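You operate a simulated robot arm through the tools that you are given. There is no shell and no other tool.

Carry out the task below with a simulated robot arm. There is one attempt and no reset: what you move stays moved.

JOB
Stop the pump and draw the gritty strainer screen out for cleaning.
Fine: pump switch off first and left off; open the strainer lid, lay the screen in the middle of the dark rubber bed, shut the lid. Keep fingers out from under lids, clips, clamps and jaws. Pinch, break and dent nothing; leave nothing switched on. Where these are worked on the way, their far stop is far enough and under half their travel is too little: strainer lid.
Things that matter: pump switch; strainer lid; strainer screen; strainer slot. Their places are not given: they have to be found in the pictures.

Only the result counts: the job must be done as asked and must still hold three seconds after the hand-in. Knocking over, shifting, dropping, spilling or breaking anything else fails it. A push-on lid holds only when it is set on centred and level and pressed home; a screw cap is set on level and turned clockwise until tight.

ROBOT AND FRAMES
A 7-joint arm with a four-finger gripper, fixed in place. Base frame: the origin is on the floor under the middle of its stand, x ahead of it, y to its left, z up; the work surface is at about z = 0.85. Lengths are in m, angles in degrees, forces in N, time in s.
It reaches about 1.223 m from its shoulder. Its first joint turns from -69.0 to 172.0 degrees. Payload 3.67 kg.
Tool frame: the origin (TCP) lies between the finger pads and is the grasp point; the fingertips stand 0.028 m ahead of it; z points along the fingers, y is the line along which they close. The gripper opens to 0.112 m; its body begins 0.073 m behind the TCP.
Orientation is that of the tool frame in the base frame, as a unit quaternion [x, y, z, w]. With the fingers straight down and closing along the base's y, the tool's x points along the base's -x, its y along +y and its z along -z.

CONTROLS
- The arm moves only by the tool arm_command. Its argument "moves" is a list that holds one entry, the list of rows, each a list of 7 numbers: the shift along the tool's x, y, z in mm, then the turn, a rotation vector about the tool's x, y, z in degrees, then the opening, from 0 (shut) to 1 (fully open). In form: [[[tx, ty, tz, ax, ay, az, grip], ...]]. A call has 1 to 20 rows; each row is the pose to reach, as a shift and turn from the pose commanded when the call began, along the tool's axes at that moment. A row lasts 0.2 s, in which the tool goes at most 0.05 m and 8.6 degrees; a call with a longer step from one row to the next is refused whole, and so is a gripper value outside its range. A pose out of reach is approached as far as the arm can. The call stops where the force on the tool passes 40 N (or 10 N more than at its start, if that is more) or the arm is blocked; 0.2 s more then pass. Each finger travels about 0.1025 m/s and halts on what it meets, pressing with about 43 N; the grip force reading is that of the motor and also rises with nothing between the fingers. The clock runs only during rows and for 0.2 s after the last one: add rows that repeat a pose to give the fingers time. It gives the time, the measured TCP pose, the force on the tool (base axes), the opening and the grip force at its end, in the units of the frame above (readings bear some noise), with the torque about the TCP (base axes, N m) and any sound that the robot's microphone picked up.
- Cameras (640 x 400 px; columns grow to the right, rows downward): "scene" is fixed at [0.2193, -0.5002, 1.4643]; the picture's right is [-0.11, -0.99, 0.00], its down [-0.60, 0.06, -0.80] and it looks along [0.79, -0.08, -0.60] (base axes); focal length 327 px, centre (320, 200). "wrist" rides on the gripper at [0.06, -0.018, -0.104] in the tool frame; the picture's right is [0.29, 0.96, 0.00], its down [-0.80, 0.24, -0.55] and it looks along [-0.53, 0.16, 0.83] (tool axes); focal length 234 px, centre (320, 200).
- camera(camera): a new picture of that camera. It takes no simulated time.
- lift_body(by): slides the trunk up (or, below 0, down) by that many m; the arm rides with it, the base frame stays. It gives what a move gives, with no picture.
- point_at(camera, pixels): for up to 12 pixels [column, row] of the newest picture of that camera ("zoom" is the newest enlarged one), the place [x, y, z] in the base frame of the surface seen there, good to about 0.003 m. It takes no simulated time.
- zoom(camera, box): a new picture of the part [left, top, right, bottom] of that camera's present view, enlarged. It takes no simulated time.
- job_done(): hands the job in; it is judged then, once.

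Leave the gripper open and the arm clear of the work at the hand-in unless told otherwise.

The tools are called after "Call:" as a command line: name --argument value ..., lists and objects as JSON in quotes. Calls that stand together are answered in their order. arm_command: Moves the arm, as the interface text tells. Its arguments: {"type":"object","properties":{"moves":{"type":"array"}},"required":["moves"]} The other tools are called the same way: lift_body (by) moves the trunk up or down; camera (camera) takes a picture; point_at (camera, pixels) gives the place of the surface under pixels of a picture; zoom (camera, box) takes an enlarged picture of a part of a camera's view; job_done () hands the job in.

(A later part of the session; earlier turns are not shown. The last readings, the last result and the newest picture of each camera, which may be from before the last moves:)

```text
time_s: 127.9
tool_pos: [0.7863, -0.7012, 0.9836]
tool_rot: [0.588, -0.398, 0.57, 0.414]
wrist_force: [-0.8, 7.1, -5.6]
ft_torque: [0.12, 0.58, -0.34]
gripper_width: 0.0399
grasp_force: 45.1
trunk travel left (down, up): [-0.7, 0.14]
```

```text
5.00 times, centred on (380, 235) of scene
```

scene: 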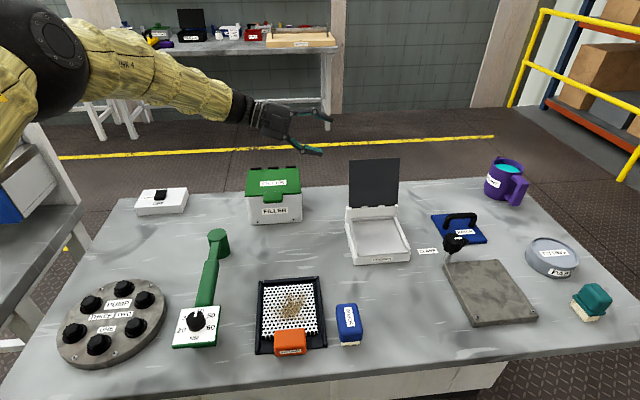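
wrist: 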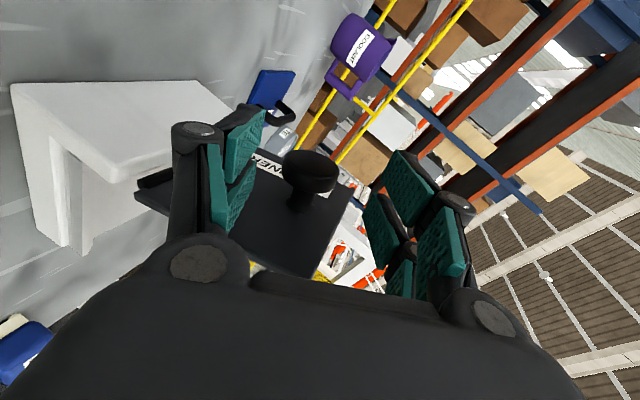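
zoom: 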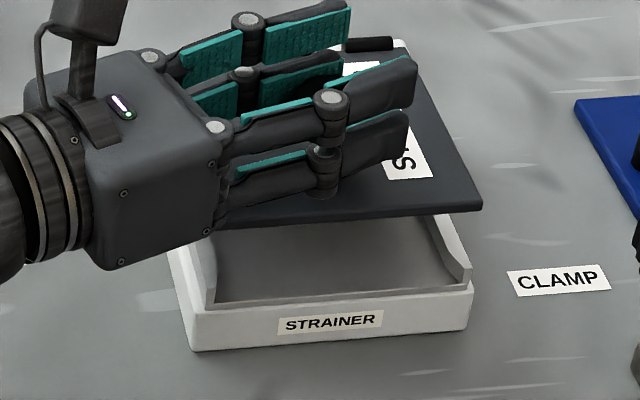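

The lid's front corner is at row ~208 versus 213 when shut: about 2° left. I close the last bit, slightly overtravelling by 1°, watching for the stop.

Call:
arm_command --moves '[[[-1.7, 0.7, -0.3, 0, 0.34, 0.94, 0.25], [-3.3, 1.5, -0.6, 0, 0.68, 1.88, 0.25], [-3.3, 1.5, -0.6, 0, 0.68, 1.88, 0.25]]]'

Call:
zoom --camera "scene" --box '[336, 195, 424, 275]'

```text
time_s: 128.7
tool_pos: [0.7845, -0.7017, 0.9811]
tool_rot: [0.577, -0.405, 0.582, 0.406]
wrist_force: [-12.3, 18.8, -4.4]
ft_torque: [0.45, 0.93, -0.37]
gripper_width: 0.0399
grasp_force: 45.3
trunk travel left (down, up): [-0.7, 0.14]
```

```text
5.00 times, centred on (380, 235) of scene
```

zoom: 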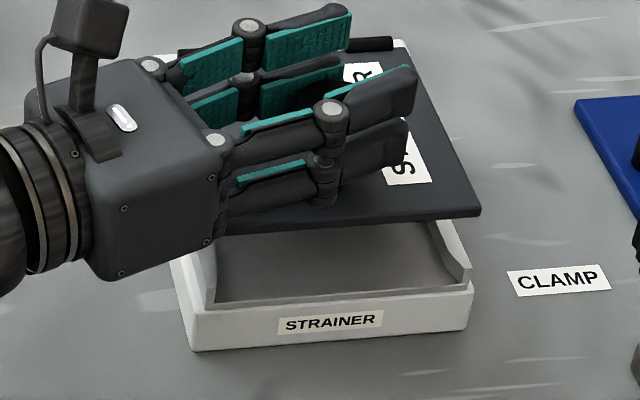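

The lid corner is back at row ~214, the shut position. I press down 1.5 mm to be sure it rests on its stop.

Call:
arm_command --moves '[[[-1, -0.5, -1, 0, 0, 0, 0.25], [-1.8, -0.5, -1, 0, 0, 0, 0.25], [-1.8, -0.5, -1, 0, 0, 0, 0.25]]]'

```text
time_s: 129.5
tool_pos: [0.7841, -0.7014, 0.9802]
tool_rot: [0.576, -0.404, 0.582, 0.407]
wrist_force: [0.2, -0.1, 6.2]
ft_torque: [-0.5, 0.13, -0.31]
gripper_width: 0.0398
grasp_force: 45.2
trunk travel left (down, up): [-0.7, 0.14]
```

Now it pushes back with +6 N: the lid is on its stop. I release the knob and look.

Call:
arm_command --moves '[[[0, 0, 0, 0, 0, 0, 0.36], [0, 0, 0, 0, 0, 0, 0.42], [0, 0, 0, 0, 0, 0, 0.5], [0, 0, 0, 0, 0, 0, 0.58], [0, 0, 0, 0, 0, 0, 0.65], [0, 0, 0, 0, 0, 0, 0.65]]]'

Call:
zoom --camera "scene" --box '[336, 195, 424, 275]'

Call:
zoom --camera "wrist" --box '[180, 90, 460, 270]'

```text
time_s: 130.9
tool_pos: [0.7849, -0.7011, 0.9781]
tool_rot: [0.577, -0.405, 0.581, 0.406]
wrist_force: [0.0, 0.9, 0.0]
ft_torque: [0.05, 0.03, -0.01]
gripper_width: 0.0731
grasp_force: 0.1
trunk travel left (down, up): [-0.7, 0.14]
```

```text
5.00 times, centred on (380, 235) of scene
```

zoom: 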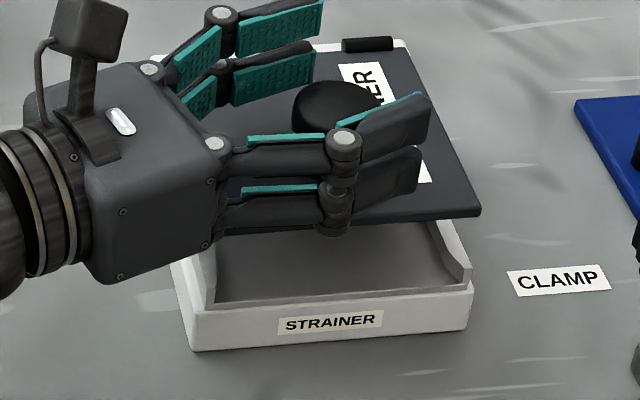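

```text
2.22 times, centred on (320, 180) of wrist
```

zoom: 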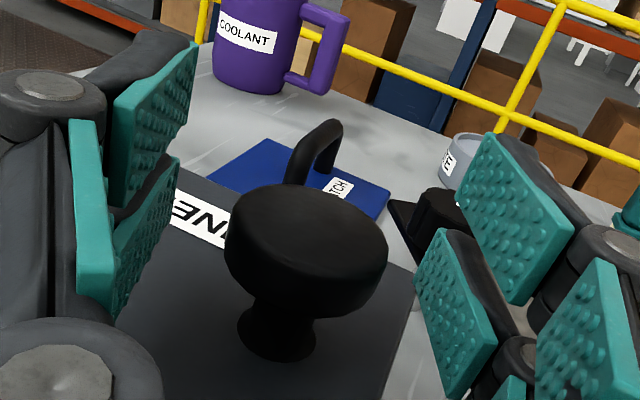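

The lid stays shut. I back the hand out along the fingers, then raise it.

Call:
arm_command --moves '[[[0, 0, -15, 0, 0, 0, 0.65], [0, 0, -35, 0, 0, 0, 0.65], [0, 0, -60, 0, 0, 0, 0.65], [10, 0, -80, 0, 0, 0, 0.65], [35, 0, -95, 0, 0, 0, 0.65], [70, 0, -105, 0, 0, 0, 0.7], [110, 0, -110, 0, 0, 0, 0.8], [150, 0, -110, 0, 0, 0, 0.9], [190, 0, -110, 0, 0, 0, 1], [225, 0, -110, 0, 0, 0, 1], [225, 0, -110, 0, 0, 0, 1]]]'

Call:
camera --camera "scene"

Call:
zoom --camera "scene" --box '[336, 195, 424, 275]'

Call:
zoom --camera "scene" --box '[148, 182, 180, 208]'

Call:
zoom --camera "scene" --box '[240, 265, 350, 360]'

```text
time_s: 133.5
tool_pos: [0.7304, -0.6275, 1.2231]
tool_rot: [0.558, -0.406, 0.582, 0.429]
wrist_force: [-0.1, 0.6, -0.6]
ft_torque: [0.0, 0.01, 0.0]
gripper_width: 0.1121
grasp_force: 0.0
out of reach, approached as far as the arm can: row 1, 2
trunk travel left (down, up): [-0.7, 0.14]
stopped in row 11: the arm was blocked; the commanded pose is now the measured one
```

```text
taken
```

scene: 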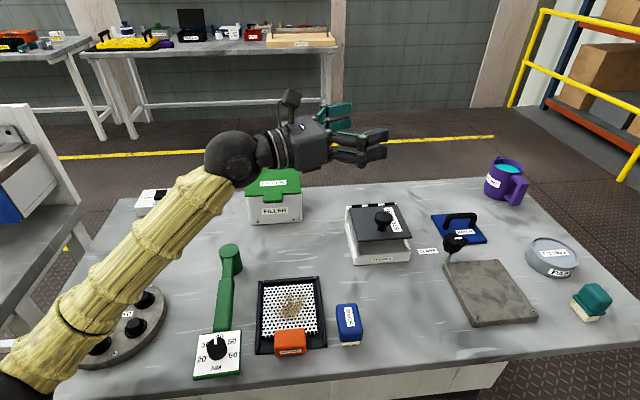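

```text
5.00 times, centred on (380, 235) of scene
```

zoom: 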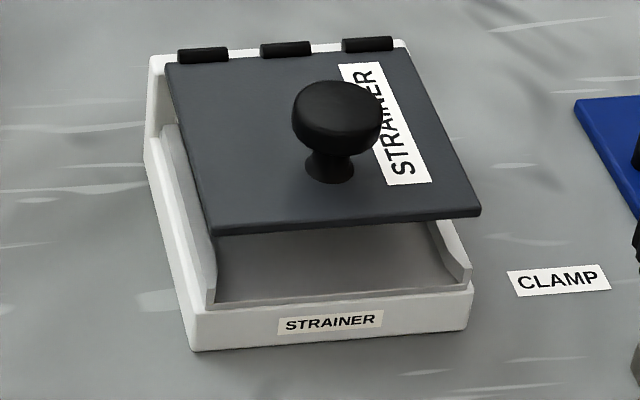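

```text
15.38 times, centred on (164, 195) of scene
```

zoom: 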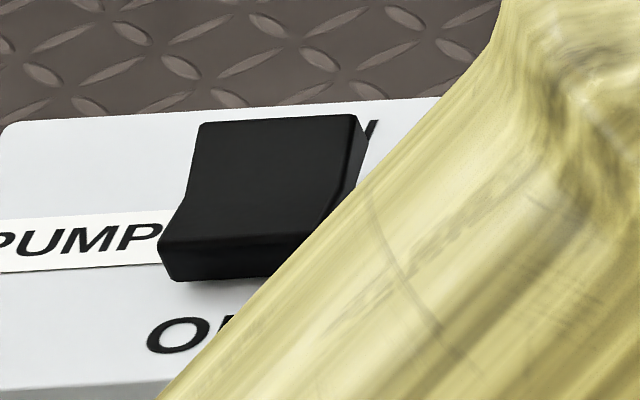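

```text
4.21 times, centred on (295, 312) of scene
```

zoom: 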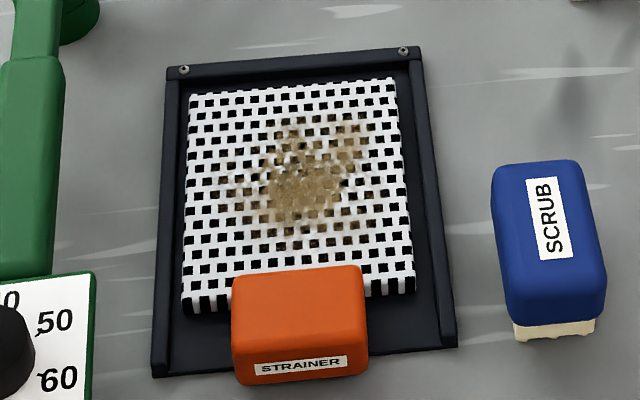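

The lid is shut, the screen is in place, but the arm got blocked: the elbow swung low and the green wrench has moved (dial from about (196,325) to (217,352)). I stop and inspect this closely before any further motion.

Call:
zoom --camera "scene" --box '[60, 200, 280, 400]'

Call:
point_at --camera "scene" --pixels '[[231, 250], [228, 275], [222, 310], [217, 348], [197, 340], [240, 333], [236, 374], [195, 377], [150, 250], [100, 310], [60, 350], [200, 190]]'

```text
2.00 times, centred on (170, 300) of scene
```

zoom: 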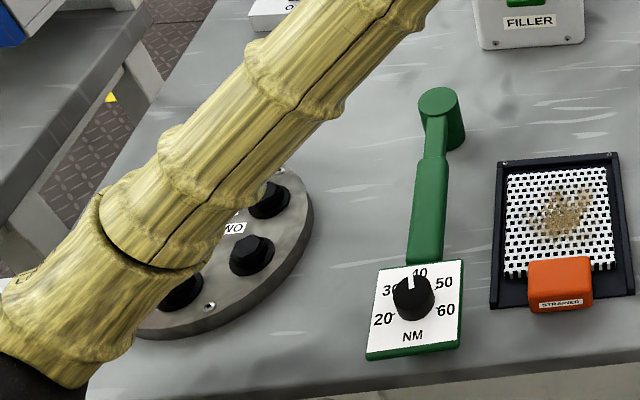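

```text
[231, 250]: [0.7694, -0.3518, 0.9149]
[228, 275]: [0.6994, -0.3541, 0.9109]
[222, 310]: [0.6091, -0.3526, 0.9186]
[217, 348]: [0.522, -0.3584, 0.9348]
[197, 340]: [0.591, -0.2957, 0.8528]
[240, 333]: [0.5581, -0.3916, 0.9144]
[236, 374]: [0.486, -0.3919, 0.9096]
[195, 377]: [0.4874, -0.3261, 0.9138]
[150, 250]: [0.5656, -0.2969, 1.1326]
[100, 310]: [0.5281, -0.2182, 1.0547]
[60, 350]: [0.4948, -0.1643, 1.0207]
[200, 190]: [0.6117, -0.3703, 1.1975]
```

The wrench has slid by roughly (-0.055,-0.043) m. I will have to put it back. First I check where the elbow is and whether it's touching anything.

Call:
zoom --camera "scene" --box '[0, 270, 180, 400]'

Call:
point_at --camera "zoom" --pixels '[[60, 350], [20, 380], [150, 300], [250, 200], [330, 120], [400, 180], [430, 230], [380, 340], [300, 330], [120, 380], [200, 330], [30, 250]]'

Call:
camera --camera "wrist"

```text
3.08 times, centred on (90, 335) of scene
```

zoom: 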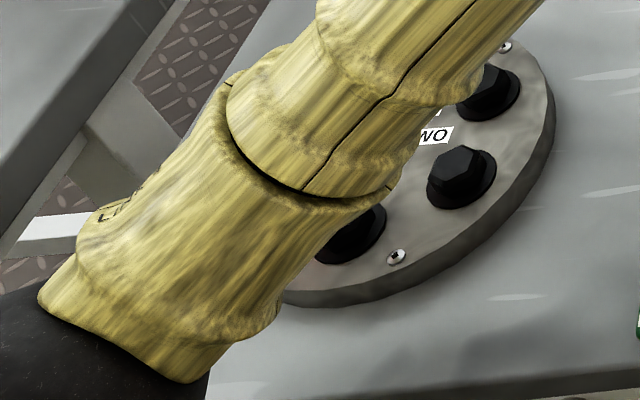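

```text
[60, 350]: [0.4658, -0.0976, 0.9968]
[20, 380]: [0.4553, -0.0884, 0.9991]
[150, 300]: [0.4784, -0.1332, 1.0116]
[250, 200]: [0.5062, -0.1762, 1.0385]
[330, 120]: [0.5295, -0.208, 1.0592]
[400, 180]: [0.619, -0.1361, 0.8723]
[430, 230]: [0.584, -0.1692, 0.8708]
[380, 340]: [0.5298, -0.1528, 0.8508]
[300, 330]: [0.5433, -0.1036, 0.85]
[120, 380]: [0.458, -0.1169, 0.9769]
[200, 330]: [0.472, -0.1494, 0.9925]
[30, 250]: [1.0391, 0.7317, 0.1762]
```

```text
taken
```

wrist: 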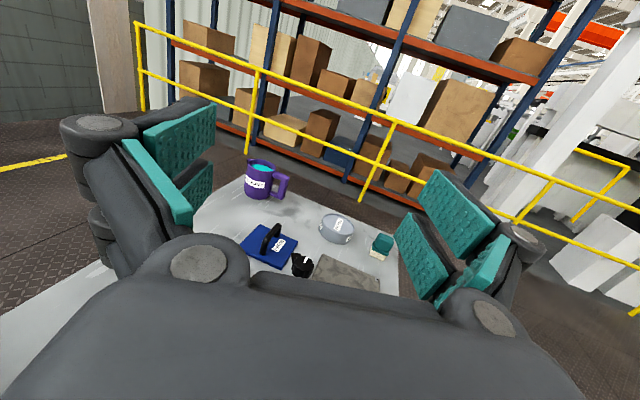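

The round plate is unmoved and the elbow sits low beside it. The safest way out is straight up: I raise the trunk 0.12 m, which lifts the whole arm vertically.

Call:
lift_body --by 0.12

Call:
camera --camera "scene"

```text
time_s: 135.0
tool_pos: [0.7317, -0.6279, 1.3416]
tool_rot: [0.561, -0.405, 0.582, 0.428]
wrist_force: [-0.1, -0.1, -0.3]
ft_torque: [-0.02, 0.01, 0.02]
gripper_width: 0.112
grasp_force: 0.1
trunk travel left (down, up): [-0.82, 0.02]
```

```text
taken
```

scene: 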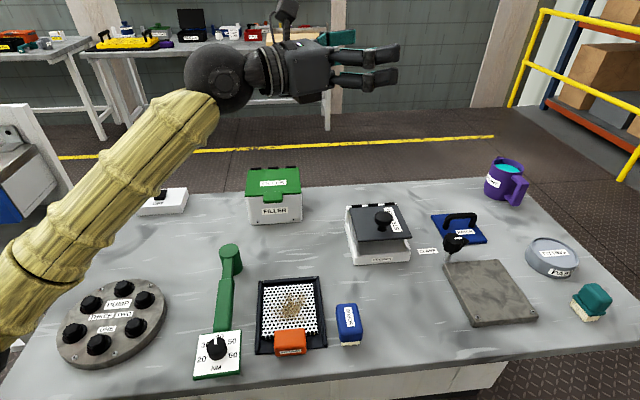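

The arm is clear above everything. Now I turn the hand back to fingers-down in two halves, watching the elbow.

Call:
arm_command --moves '[[[0, 0, 0, -4.96, -3.65, 4.78, 1], [0, 0, 0, -9.92, -7.29, 9.55, 1], [0, 0, 0, -14.88, -10.94, 14.33, 1], [0, 0, 0, -19.84, -14.59, 19.11, 1], [0, 0, 0, -24.79, -18.24, 23.88, 1], [0, 0, 0, -29.75, -21.88, 28.66, 1], [0, 0, 0, -34.71, -25.53, 33.44, 1], [0, 0, 0, -39.67, -29.18, 38.21, 1]]]'

Call:
camera --camera "scene"

```text
time_s: 136.8
tool_pos: [0.7318, -0.625, 1.3402]
tool_rot: [-0.35, 0.821, -0.364, -0.267]
wrist_force: [-0.9, 0.2, -0.6]
ft_torque: [0.01, -0.01, 0.0]
gripper_width: 0.1118
grasp_force: 0.0
trunk travel left (down, up): [-0.82, 0.02]
```

```text
taken
```

scene: 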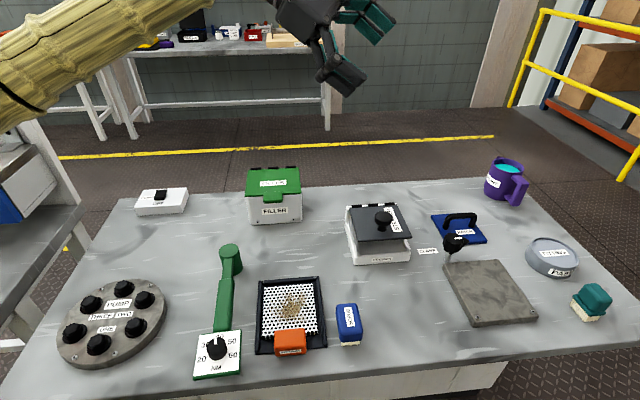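

The elbow rises as the hand turns. Second half of the turn.

Call:
arm_command --moves '[[[0, 0, 0, -4.96, -3.65, 4.78, 1], [0, 0, 0, -9.92, -7.29, 9.55, 1], [0, 0, 0, -14.88, -10.94, 14.33, 1], [0, 0, 0, -19.84, -14.59, 19.11, 1], [0, 0, 0, -24.79, -18.24, 23.88, 1], [0, 0, 0, -29.75, -21.88, 28.66, 1], [0, 0, 0, -34.71, -25.53, 33.44, 1], [0, 0, 0, -39.67, -29.18, 38.21, 1], [0, 0, 0, -44.6, -32.8, 43, 1], [0, 0, 0, -44.6, -32.8, 43, 1]]]'

Call:
camera --camera "scene"

```text
time_s: 139.0
tool_pos: [0.7327, -0.6253, 1.342]
tool_rot: [0.002, 1.0, 0.001, 0.001]
wrist_force: [0.3, 0.8, 0.1]
ft_torque: [-0.02, 0.01, 0.03]
gripper_width: 0.112
grasp_force: 0.1
trunk travel left (down, up): [-0.82, 0.02]
```

```text
taken
```

scene: 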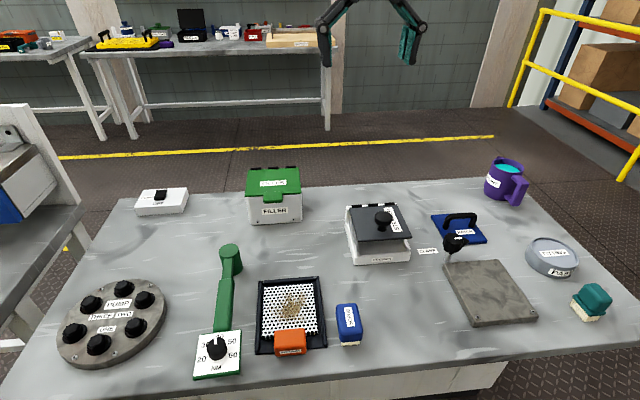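

The hand is fingers-down, elbow high, and only the wrench differs from the start picture. I take the same enlargement as at the start for a direct comparison.

Call:
zoom --camera "scene" --box '[40, 220, 240, 370]'

Call:
point_at --camera "zoom" --pixels '[[560, 80], [550, 120], [540, 160], [535, 200], [525, 240], [530, 300], [490, 300], [570, 300], [520, 350], [560, 200], [515, 200], [600, 200]]'

Call:
zoom --camera "scene" --box '[170, 235, 270, 390]'

```text
2.67 times, centred on (140, 295) of scene
```

zoom: 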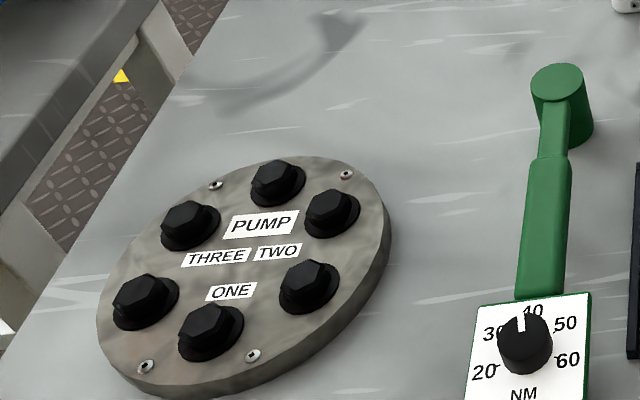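

```text
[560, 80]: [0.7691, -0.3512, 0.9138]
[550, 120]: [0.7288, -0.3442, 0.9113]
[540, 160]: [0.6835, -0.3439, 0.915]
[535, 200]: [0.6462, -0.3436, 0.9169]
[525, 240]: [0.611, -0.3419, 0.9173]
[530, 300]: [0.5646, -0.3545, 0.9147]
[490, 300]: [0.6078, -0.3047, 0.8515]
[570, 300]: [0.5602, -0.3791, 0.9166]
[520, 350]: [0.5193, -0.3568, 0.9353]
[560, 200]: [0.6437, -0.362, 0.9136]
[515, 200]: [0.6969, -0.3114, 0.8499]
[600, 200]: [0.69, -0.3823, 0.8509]
```

```text
2.58 times, centred on (220, 312) of scene
```

zoom: 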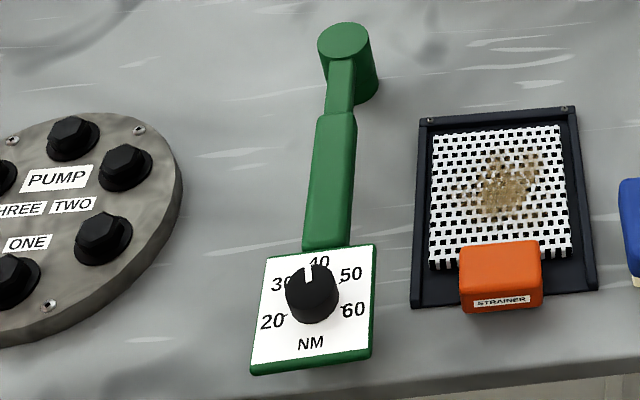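

The round plate and all else match the start picture pixel for pixel; only the wrench shifted: about (-0.055,-0.040) m at its handle and turned +2.8°. I'll grip it by the handle near x≈0.645, lift slightly, move it back and undo the turn. First I bring the open hand above the handle at z≈1.12.

Call:
arm_command --moves '[[[10, 30, 5, 0, 0, 0, 0.9], [20, 65, 15, 0, 0, 0, 0.8], [30, 100, 30, 0, 0, 0, 0.7], [42, 135, 50, 0, 0, 0, 0.65], [52, 170, 75, 0, 0, 0, 0.65], [62, 205, 100, 0, 0, 0, 0.65], [72, 240, 125, 0, 0, 0, 0.65], [87.7, 276.3, 150, 0, 0, 0, 0.65], [87.7, 276.3, 190, 0, 0, 0, 0.65], [87.7, 276.3, 222, 0, 0, 0, 0.65], [87.7, 276.3, 222, 0, 0, 0, 0.65]]]'

Call:
camera --camera "scene"

Call:
camera --camera "wrist"

```text
time_s: 140.8
tool_pos: [0.6106, -0.3703, 1.1053]
tool_rot: [0.016, 0.997, 0.005, -0.079]
wrist_force: [0.0, 0.0, 0.2]
ft_torque: [-0.02, 0.02, 0.0]
gripper_width: 0.0731
grasp_force: 0.0
trunk travel left (down, up): [-0.82, 0.02]
stopped in row 8: the arm was blocked; the commanded pose is now the measured one
```

```text
taken
```

scene: 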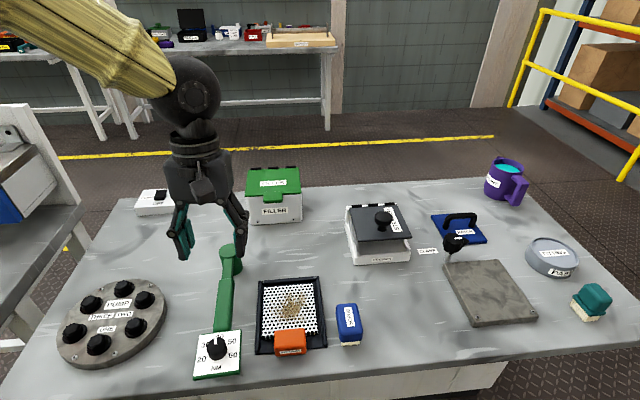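

```text
taken
```

wrist: 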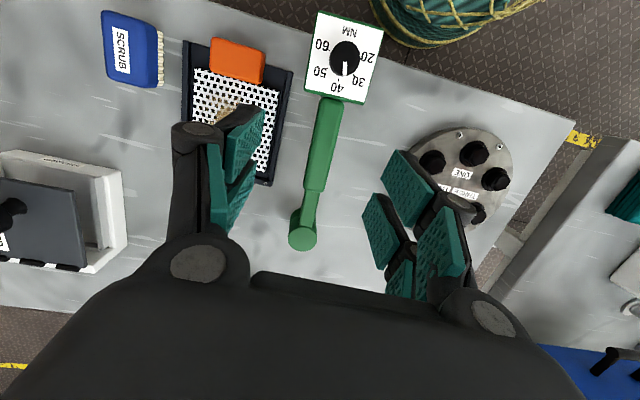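

The arm was blocked on the way (probably folding against its own limits) and stopped at (0.611,-0.370,1.105) tilted 9°, without touching anything. I straighten the hand and step gently toward a point above the handle.

Call:
arm_command --moves '[[[0, 0, 0, 0, -3, 0, 0.65], [-5, 3, 0, 0, -6, 0, 0.65], [-15, 8, 0, 0, -9, 0, 0.65], [-15, 8, 0, 0, -9, 0, 0.65]]]'

Call:
camera --camera "scene"

```text
time_s: 141.8
tool_pos: [0.6194, -0.3686, 1.0931]
tool_rot: [0.023, 1.0, 0.011, -0.007]
wrist_force: [-1.0, 1.3, -1.2]
ft_torque: [-0.02, -0.02, 0.0]
gripper_width: 0.0728
grasp_force: 0.1
trunk travel left (down, up): [-0.82, 0.02]
```

```text
taken
```

scene: 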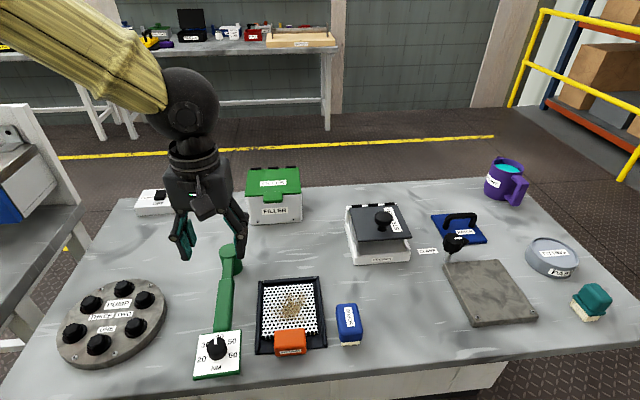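

Near vertical again. I correct the small yaw/tilt to line up with the handle (+2.8°) and move above it at z≈1.05.

Call:
arm_command --moves '[[[-5, 4, 0, 0.4, -0.3, -2, 0.65], [-12, 9, 5, 0.8, -0.5, -4, 0.65], [-20, 15, 20, 1.3, -0.8, -5.4, 0.65], [-25.6, 19.6, 40, 1.3, -0.8, -5.4, 0.65], [-25.6, 19.6, 40, 1.3, -0.8, -5.4, 0.65]]]'

Call:
camera --camera "wrist"

Call:
camera --camera "scene"

```text
time_s: 143.0
tool_pos: [0.6521, -0.3453, 1.0626]
tool_rot: [-0.029, 1.0, -0.004, 0.006]
wrist_force: [-0.9, 0.6, 0.2]
ft_torque: [0.03, -0.02, 0.0]
gripper_width: 0.0726
grasp_force: 0.1
trunk travel left (down, up): [-0.82, 0.02]
```

```text
taken
```

wrist: 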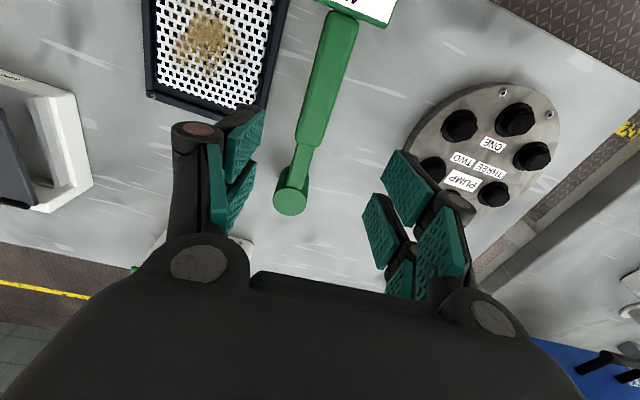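

```text
taken
```

scene: 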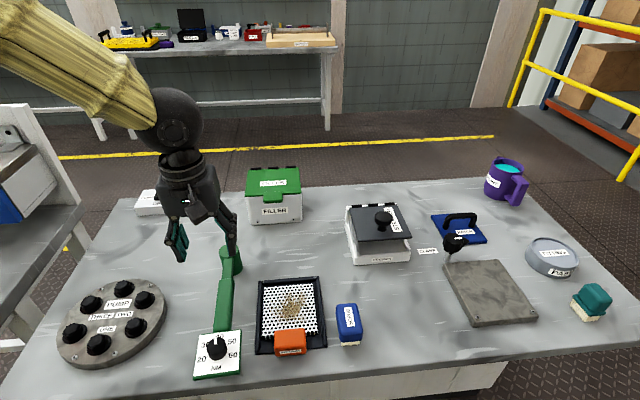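

Now measure the handle in the wrist view: centre-line and edges.

Call:
zoom --camera "wrist" --box '[250, 0, 410, 220]'

Call:
point_at --camera "zoom" --pixels '[[345, 40], [335, 100], [325, 150], [315, 200], [305, 240], [310, 150], [345, 150], [300, 200], [330, 200], [268, 355], [290, 300], [300, 250]]'

```text
1.82 times, centred on (330, 110) of wrist
```

zoom: 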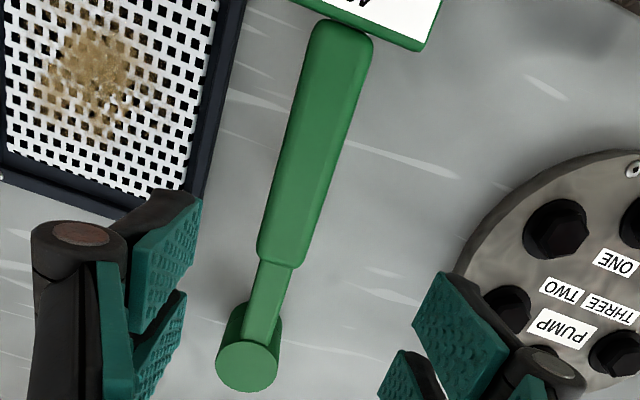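

```text
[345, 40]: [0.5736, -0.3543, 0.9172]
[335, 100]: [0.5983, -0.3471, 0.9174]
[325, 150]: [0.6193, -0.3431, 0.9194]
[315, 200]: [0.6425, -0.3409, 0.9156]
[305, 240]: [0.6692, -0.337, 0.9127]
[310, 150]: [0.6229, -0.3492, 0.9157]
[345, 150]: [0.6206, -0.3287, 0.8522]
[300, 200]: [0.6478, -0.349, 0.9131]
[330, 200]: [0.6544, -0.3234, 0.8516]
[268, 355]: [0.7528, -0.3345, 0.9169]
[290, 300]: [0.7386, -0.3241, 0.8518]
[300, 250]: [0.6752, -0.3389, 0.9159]
```

The handle is about 28 mm wide, centre-line y≈-0.349 at x≈0.645, top z≈0.917. I descend over it with the jaws at 73 mm.

Call:
arm_command --moves '[[[2, -1, 25, 0, 0, 0, 0.65], [4, -2, 55, 0, 0, 0, 0.65], [7.3, -3.3, 85, 0, 0, 0, 0.6], [7.3, -3.3, 110, 0, 0, 0, 0.6], [7.3, -3.3, 130, 0, 0, 0, 0.6], [7.3, -3.3, 130, 0, 0, 0, 0.6]]]'

Call:
camera --camera "wrist"

Call:
zoom --camera "scene" --box '[130, 160, 290, 390]'

```text
time_s: 144.4
tool_pos: [0.6447, -0.3485, 0.9315]
tool_rot: [-0.033, 0.999, -0.007, 0.007]
wrist_force: [-0.6, 0.1, -0.3]
ft_torque: [-0.03, -0.01, 0.01]
gripper_width: 0.0672
grasp_force: 0.1
trunk travel left (down, up): [-0.82, 0.02]
```

```text
taken
```

wrist: 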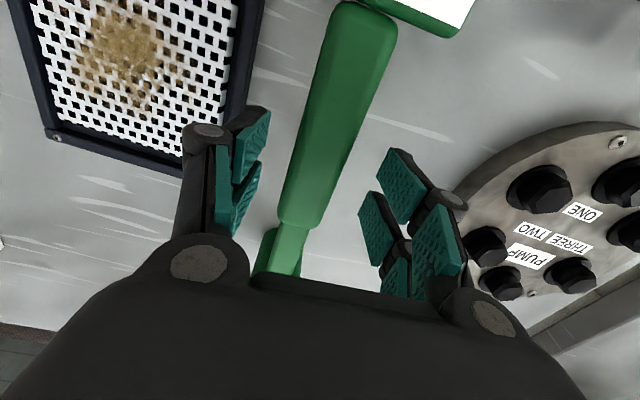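

```text
1.74 times, centred on (210, 275) of scene
```

zoom: 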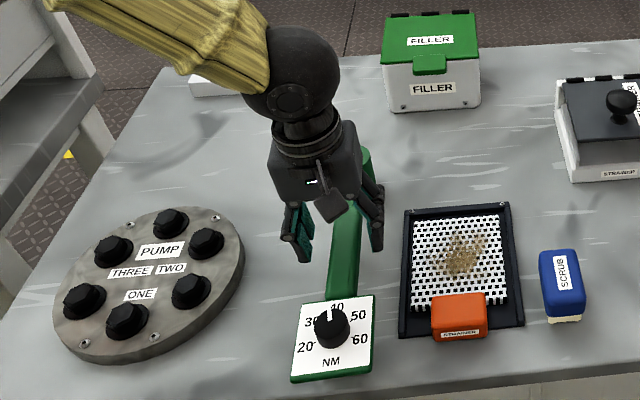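

Straddling the handle, clear of the tray rim. Lower 23 mm and close.

Call:
arm_command --moves '[[[0, 0, 10, 0, 0, 0, 0.6], [0, 0, 20, 0, 0, 0, 0.6], [0, 0, 24, 0, 0, 0, 0.5], [0, 0, 24, 0, 0, 0, 0.4], [0, 0, 24, 0, 0, 0, 0.3], [0, 0, 24, 0, 0, 0, 0.2], [0, 0, 24, 0, 0, 0, 0.15], [0, 0, 24, 0, 0, 0, 0.15]]]'

Call:
camera --camera "wrist"

Call:
zoom --camera "scene" --box '[130, 160, 290, 390]'

```text
time_s: 146.2
tool_pos: [0.6461, -0.3505, 0.908]
tool_rot: [-0.032, 0.999, -0.007, 0.007]
wrist_force: [1.4, -2.2, 3.0]
ft_torque: [0.0, -0.09, -0.09]
gripper_width: 0.0312
grasp_force: 43.2
trunk travel left (down, up): [-0.82, 0.02]
```

```text
taken
```

wrist: 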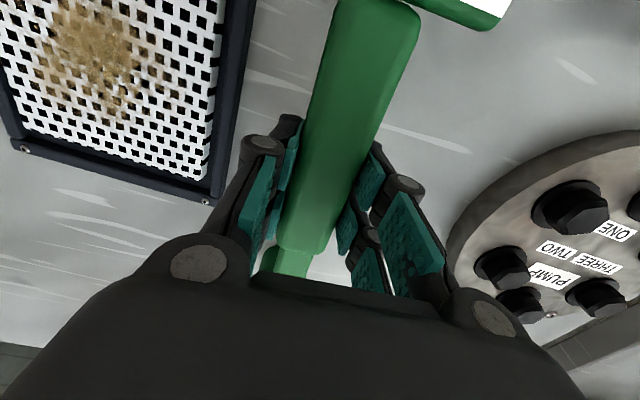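

```text
1.74 times, centred on (210, 275) of scene
```

zoom: 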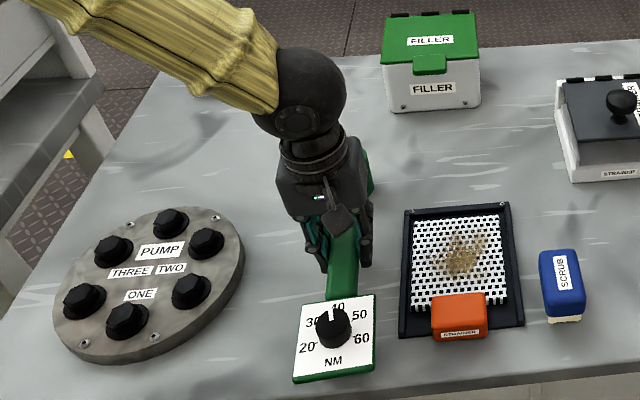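

Handle held at 31 mm. I lift 8 mm and read the load.

Call:
arm_command --moves '[[[0, 0, -2, 0, 0, 0, 0.15], [0, 0, -4, 0, 0, 0, 0.15], [0, 0, -6, 0, 0, 0, 0.15], [0, 0, -8, 0, 0, 0, 0.15], [0, 0, -10, 0, 0, 0, 0.15], [0, 0, -10, 0, 0, 0, 0.15]]]'

Call:
zoom --camera "scene" --box '[130, 220, 290, 390]'

```text
time_s: 147.6
tool_pos: [0.6467, -0.349, 0.9191]
tool_rot: [-0.032, 0.999, -0.008, 0.005]
wrist_force: [0.1, 0.2, -4.4]
ft_torque: [0.02, -0.05, -0.02]
gripper_width: 0.0311
grasp_force: 43.1
trunk travel left (down, up): [-0.82, 0.02]
```

```text
2.35 times, centred on (210, 305) of scene
```

zoom: 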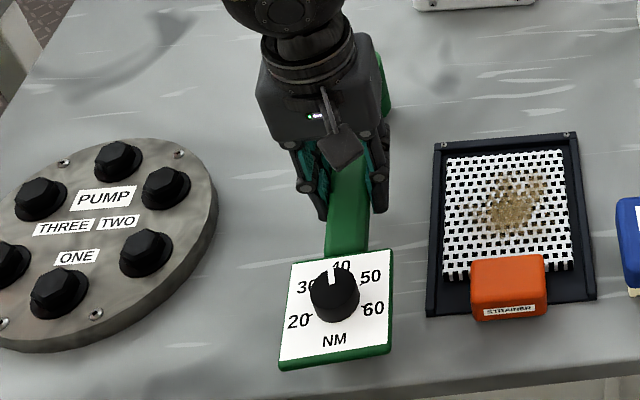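

The wrench lifts cleanly (4.4 N, balanced). I move it back by (+0.0545,+0.040) m and turn it -3.7°, staying about 10 mm above the bench.

Call:
arm_command --moves '[[[-9.5, 6, -2, 0, 0, 0.6, 0.15], [-19, 12.2, -3, 0, 0, 1.2, 0.15], [-28.5, 18.3, -3, 0, 0, 1.8, 0.15], [-38, 24.3, -3, 0, 0, 2.5, 0.15], [-47.5, 30.4, -3, 0, 0, 3.1, 0.15], [-57, 36.5, -3, 0, 0, 3.7, 0.15], [-57, 36.5, -3, 0, 0, 3.7, 0.15]]]'

Call:
zoom --camera "scene" --box '[40, 220, 240, 370]'

Call:
camera --camera "scene"

```text
time_s: 149.2
tool_pos: [0.7015, -0.3076, 0.9206]
tool_rot: [0.0, 1.0, -0.007, 0.007]
wrist_force: [0.7, -0.1, -4.9]
ft_torque: [0.0, -0.04, 0.0]
gripper_width: 0.0311
grasp_force: 43.5
trunk travel left (down, up): [-0.82, 0.02]
```

```text
2.67 times, centred on (140, 295) of scene
```

zoom: 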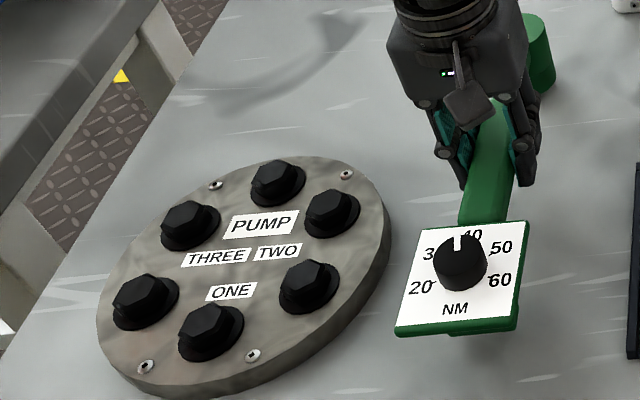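

```text
taken
```

scene: 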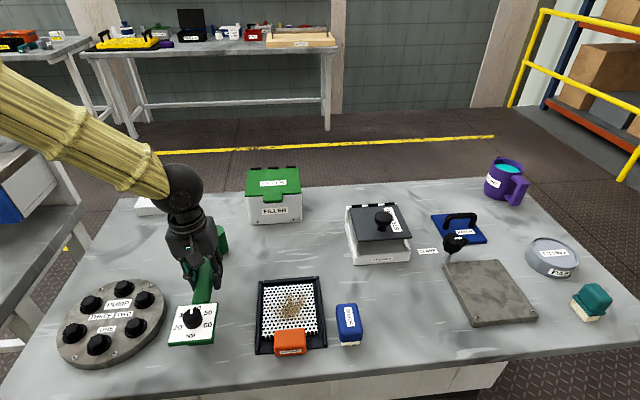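

Close to the original. I take the second start-up enlargement again to compare the head's position.

Call:
zoom --camera "scene" --box '[120, 150, 320, 275]'

```text
3.20 times, centred on (220, 212) of scene
```

zoom: 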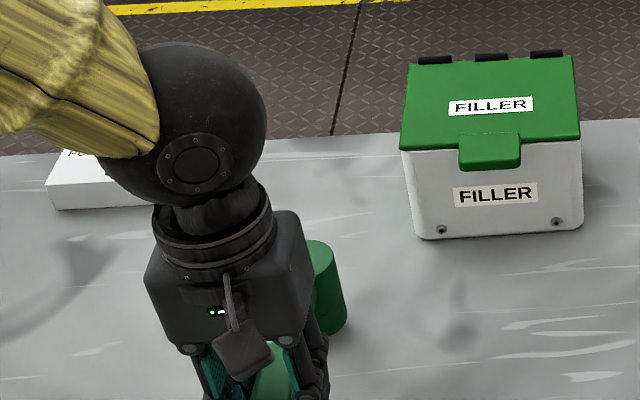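

The head and dial both need about +3 mm in x and -3 mm in y, no further turn. I apply that and lower to the bench, feeling for contact.

Call:
arm_command --moves '[[[-1.6, -1.4, 2, 0, 0, 0, 0.15], [-3.2, -2.8, 5, 0, 0, 0, 0.15], [-3.2, -2.8, 8, 0, 0, 0, 0.15], [-3.2, -2.8, 10, 0, 0, 0, 0.15], [-3.2, -2.8, 11.5, 0, 0, 0, 0.15], [-3.2, -2.8, 11.5, 0, 0, 0, 0.15]]]'

Call:
zoom --camera "scene" --box '[40, 220, 240, 370]'

Call:
zoom --camera "scene" --box '[120, 150, 320, 275]'

```text
time_s: 150.6
tool_pos: [0.7045, -0.3122, 0.9097]
tool_rot: [0.0, 1.0, -0.008, 0.006]
wrist_force: [-0.3, -0.4, -4.2]
ft_torque: [-0.02, -0.06, 0.0]
gripper_width: 0.0311
grasp_force: 43.1
trunk travel left (down, up): [-0.82, 0.02]
```

```text
2.67 times, centred on (140, 295) of scene
```

zoom: 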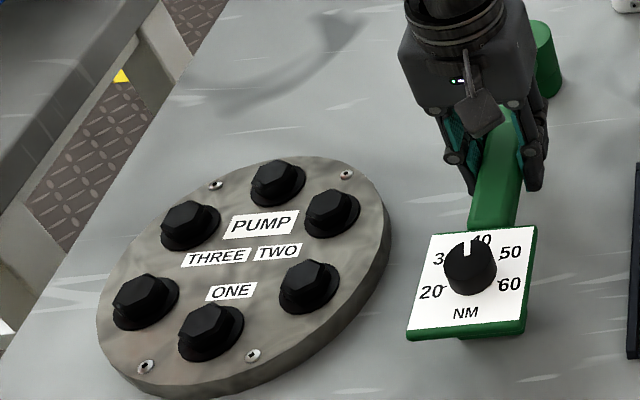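

```text
3.20 times, centred on (220, 212) of scene
```

zoom: 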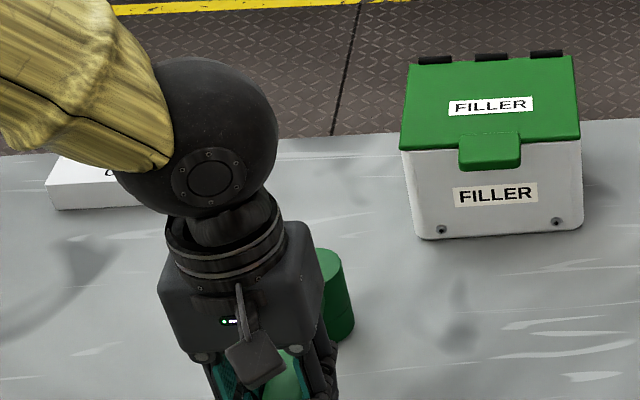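

Both views now match the start-up pictures to within a pixel or so. It still hangs ~1 mm up; I lower a little more until it rests.

Call:
arm_command --moves '[[[0, 0, 0.7, 0, 0, 0, 0.15], [0, 0, 1.4, 0, 0, 0, 0.15], [0, 0, 1.4, 0, 0, 0, 0.15]]]'

```text
time_s: 151.4
tool_pos: [0.7044, -0.3113, 0.909]
tool_rot: [0.0, 1.0, -0.007, 0.006]
wrist_force: [0.1, 0.1, -4.6]
ft_torque: [-0.02, -0.05, -0.03]
gripper_width: 0.0308
grasp_force: 42.8
trunk travel left (down, up): [-0.82, 0.02]
```

Call:
arm_command --moves '[[[0, 0, 0.7, 0, 0, 0, 0.15], [0, 0, 1.4, 0, 0, 0, 0.15], [0, 0, 1.4, 0, 0, 0, 0.15]]]'

```text
time_s: 152.2
tool_pos: [0.7034, -0.3126, 0.9097]
tool_rot: [0.0, 1.0, -0.008, 0.006]
wrist_force: [-0.4, 0.2, -3.3]
ft_torque: [-0.02, 0.11, -0.06]
gripper_width: 0.0311
grasp_force: 42.8
trunk travel left (down, up): [-0.82, 0.02]
```

One end begins to touch (torque changed). A further millimetre.

Call:
arm_command --moves '[[[0, 0, 0.7, 0, 0, 0, 0.15], [0, 0, 1.2, 0, 0, 0, 0.15], [0, 0, 1.2, 0, 0, 0, 0.15]]]'

Call:
zoom --camera "scene" --box '[40, 220, 240, 370]'

```text
time_s: 153.0
tool_pos: [0.7055, -0.3118, 0.9077]
tool_rot: [0.0, 1.0, -0.008, 0.007]
wrist_force: [1.8, -3.3, 14.1]
ft_torque: [0.04, 0.96, 0.11]
gripper_width: 0.0312
grasp_force: 42.9
trunk travel left (down, up): [-0.82, 0.02]
```

```text
2.67 times, centred on (140, 295) of scene
```

zoom: 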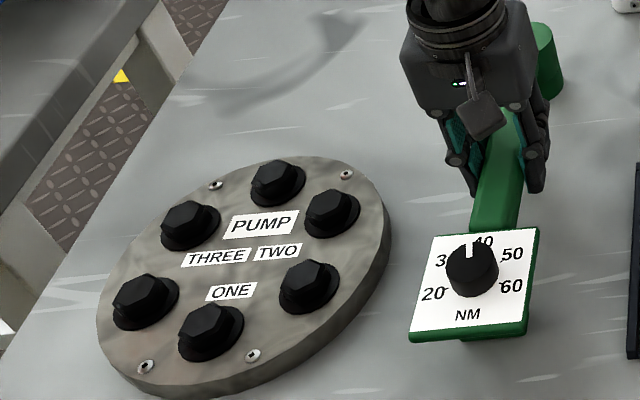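

Resting, with the dial about 2 mm too far right compared to the start picture (TL corner at 434 vs 430). I lift 2 mm, shift 2 mm left, set it down again.

Call:
arm_command --moves '[[[0, 0, -1.5, 0, 0, 0, 0.15], [0, 0, -3, 0, 0, 0, 0.15], [0, 1, -3, 0, 0, 0, 0.15], [0, 2, -3, 0, 0, 0, 0.15], [0, 2, -1.8, 0, 0, 0, 0.15], [0, 2, -0.8, 0, 0, 0, 0.15], [0, 2, -0.4, 0, 0, 0, 0.15], [0, 2, -0.4, 0, 0, 0, 0.15]]]'

Call:
zoom --camera "scene" --box '[40, 220, 240, 370]'

Call:
zoom --camera "scene" --box '[120, 150, 320, 275]'

```text
time_s: 154.8
tool_pos: [0.7033, -0.31, 0.908]
tool_rot: [0.0, 1.0, -0.009, 0.007]
wrist_force: [0.5, -1.7, 18.8]
ft_torque: [0.04, 0.98, 0.13]
gripper_width: 0.0312
grasp_force: 43.1
trunk travel left (down, up): [-0.82, 0.02]
```

```text
2.67 times, centred on (140, 295) of scene
```

zoom: 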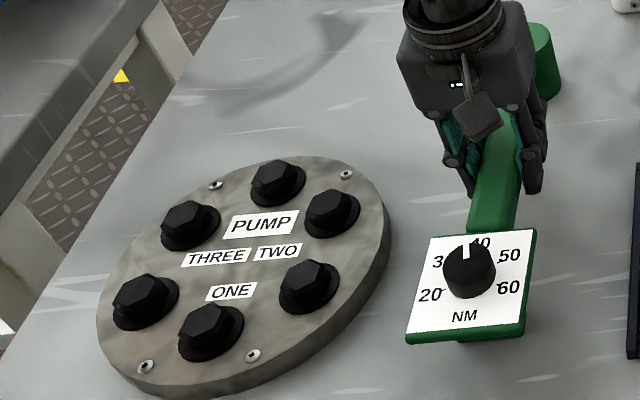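

```text
3.20 times, centred on (220, 212) of scene
```

zoom: 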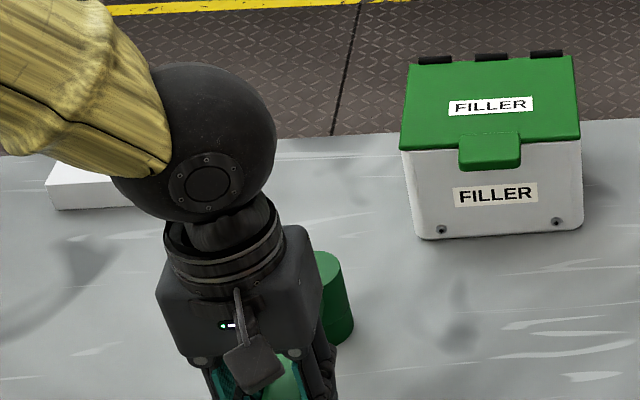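

The dial now matches the start picture (TL (431,237), knob (470,271)). I take off a little pressure and release slowly.

Call:
arm_command --moves '[[[0, 0, -0.6, 0, 0, 0, 0.15], [0, 0, -0.6, 0, 0, 0, 0.27], [0, 0, -0.6, 0, 0, 0, 0.29], [0, 0, -0.6, 0, 0, 0, 0.32], [0, 0, -0.6, 0, 0, 0, 0.37], [0, 0, -0.6, 0, 0, 0, 0.45], [0, 0, -0.6, 0, 0, 0, 0.55], [0, 0, -0.6, 0, 0, 0, 0.6]]]'

Call:
zoom --camera "scene" --box '[40, 220, 240, 370]'

Call:
camera --camera "wrist"

```text
time_s: 156.6
tool_pos: [0.7041, -0.3094, 0.9069]
tool_rot: [-0.001, 1.0, -0.008, 0.006]
wrist_force: [-0.7, -0.2, -0.6]
ft_torque: [-0.01, 0.0, 0.02]
gripper_width: 0.0673
grasp_force: 0.0
trunk travel left (down, up): [-0.82, 0.02]
```

```text
2.67 times, centred on (140, 295) of scene
```

zoom: 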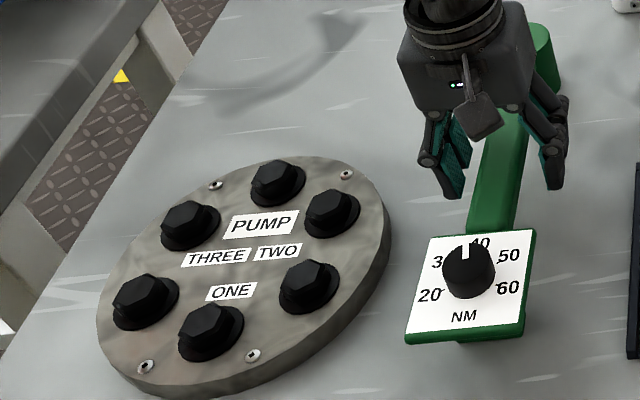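

```text
taken
```

wrist: 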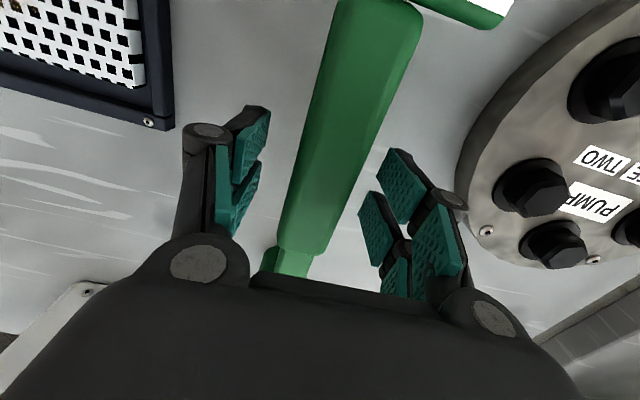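

Released and undisturbed. I lift straight up 150 mm in modest steps and check the scene.

Call:
arm_command --moves '[[[0, 0, -15, 0, 0, 0, 0.6], [0, 0, -35, 0, 0, 0, 0.6], [0, 0, -60, 0, 0, 0, 0.65], [0, 0, -85, 0, 0, 0, 0.7], [0, 0, -110, 0, 0, 0, 0.8], [0, 0, -135, 0, 0, 0, 0.9], [0, 0, -150, 0, 0, 0, 1], [0, 0, -150, 0, 0, 0, 1]]]'

Call:
camera --camera "scene"

```text
time_s: 158.4
tool_pos: [0.6984, -0.3093, 1.0533]
tool_rot: [0.002, 1.0, -0.007, 0.004]
wrist_force: [-1.2, 0.3, 0.0]
ft_torque: [-0.02, 0.03, 0.02]
gripper_width: 0.1118
grasp_force: 0.1
trunk travel left (down, up): [-0.82, 0.02]
```

```text
taken
```

scene: 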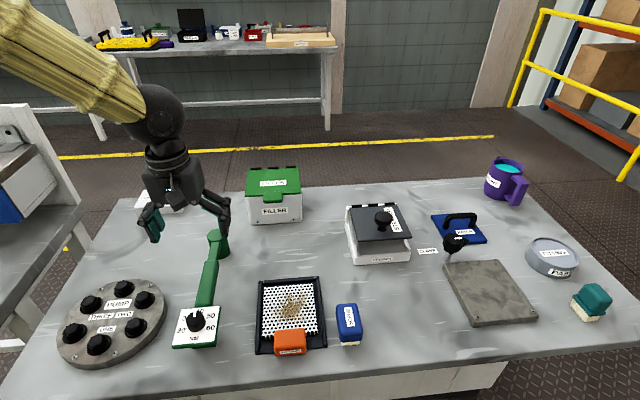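

The wrench matches its start place in the full view. I move the arm up and away to about (0.80,-0.31,1.25), well above everything.

Call:
arm_command --moves '[[[0, 0, -30, 0, 0, 0, 1], [-10, 0, -60, 0, 0, 0, 1], [-30, 0, -90, 0, 0, 0, 1], [-50, 0, -120, 0, 0, 0, 1], [-75, 0, -150, 0, 0, 0, 1], [-100, 0, -180, 0, 0, 0, 1], [-100, 0, -195, 0, 0, 0, 1], [-100, 0, -195, 0, 0, 0, 1]]]'

Call:
camera --camera "scene"

Call:
zoom --camera "scene" --box '[40, 220, 240, 370]'

Call:
zoom --camera "scene" --box '[120, 150, 320, 275]'

Call:
zoom --camera "scene" --box '[420, 150, 640, 340]'

Call:
zoom --camera "scene" --box '[230, 260, 390, 370]'

Call:
zoom --camera "scene" --box '[320, 180, 480, 280]'

```text
time_s: 160.4
tool_pos: [0.7889, -0.3323, 1.2203]
tool_rot: [0.02, 1.0, 0.008, -0.015]
wrist_force: [0.9, 0.0, 0.8]
ft_torque: [0.02, -0.01, 0.02]
gripper_width: 0.1122
grasp_force: 0.0
trunk travel left (down, up): [-0.82, 0.02]
stopped in row 8: the arm was blocked; the commanded pose is now the measured one
```

```text
taken
```

scene: 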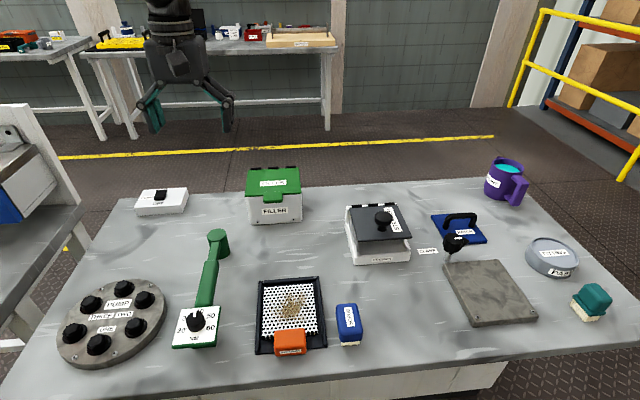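

```text
2.67 times, centred on (140, 295) of scene
```

zoom: 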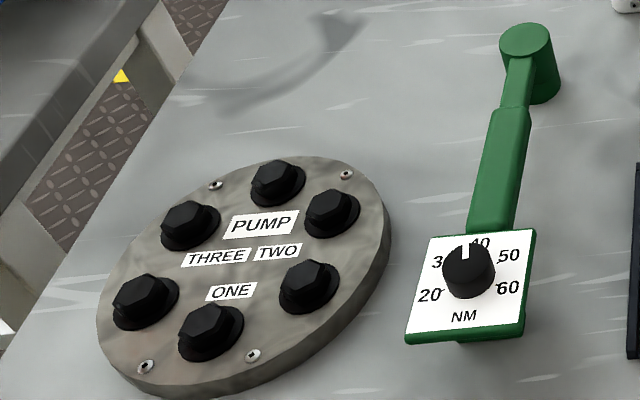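

```text
3.20 times, centred on (220, 212) of scene
```

zoom: 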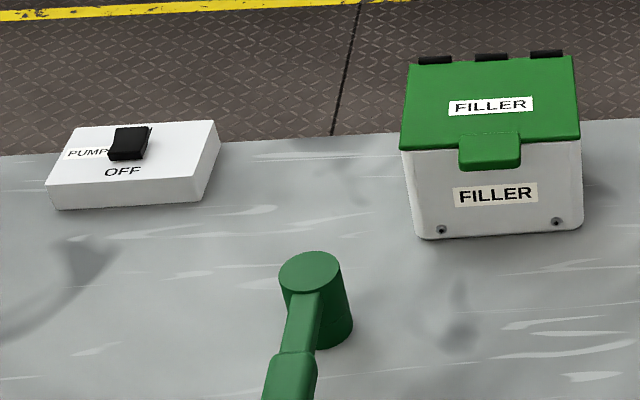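

```text
2.11 times, centred on (530, 245) of scene
```

zoom: 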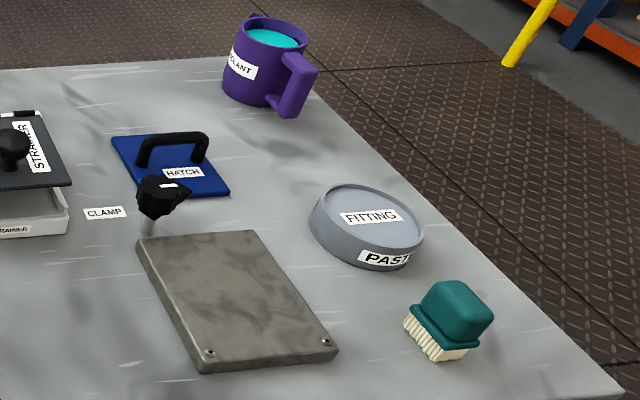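

```text
3.64 times, centred on (310, 315) of scene
```

zoom: 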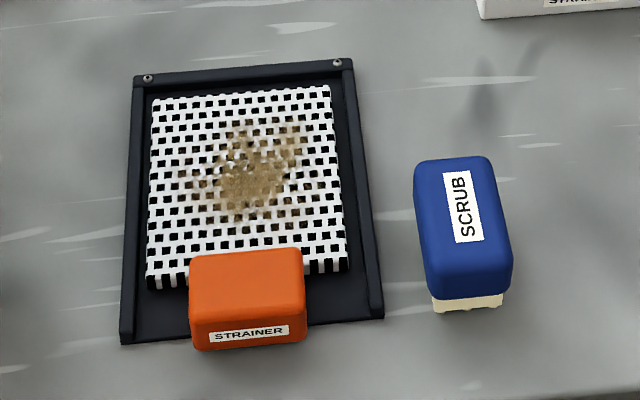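

```text
4.00 times, centred on (400, 230) of scene
```

zoom: 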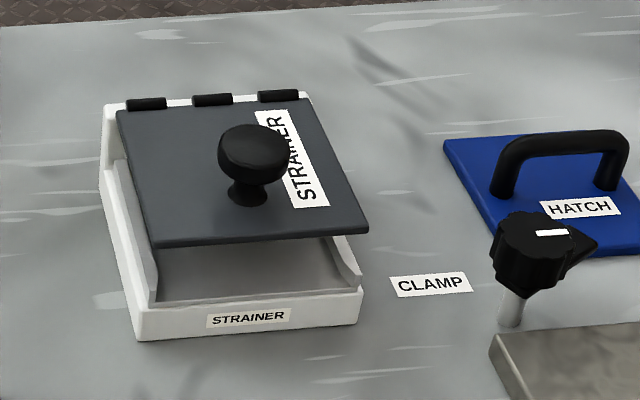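

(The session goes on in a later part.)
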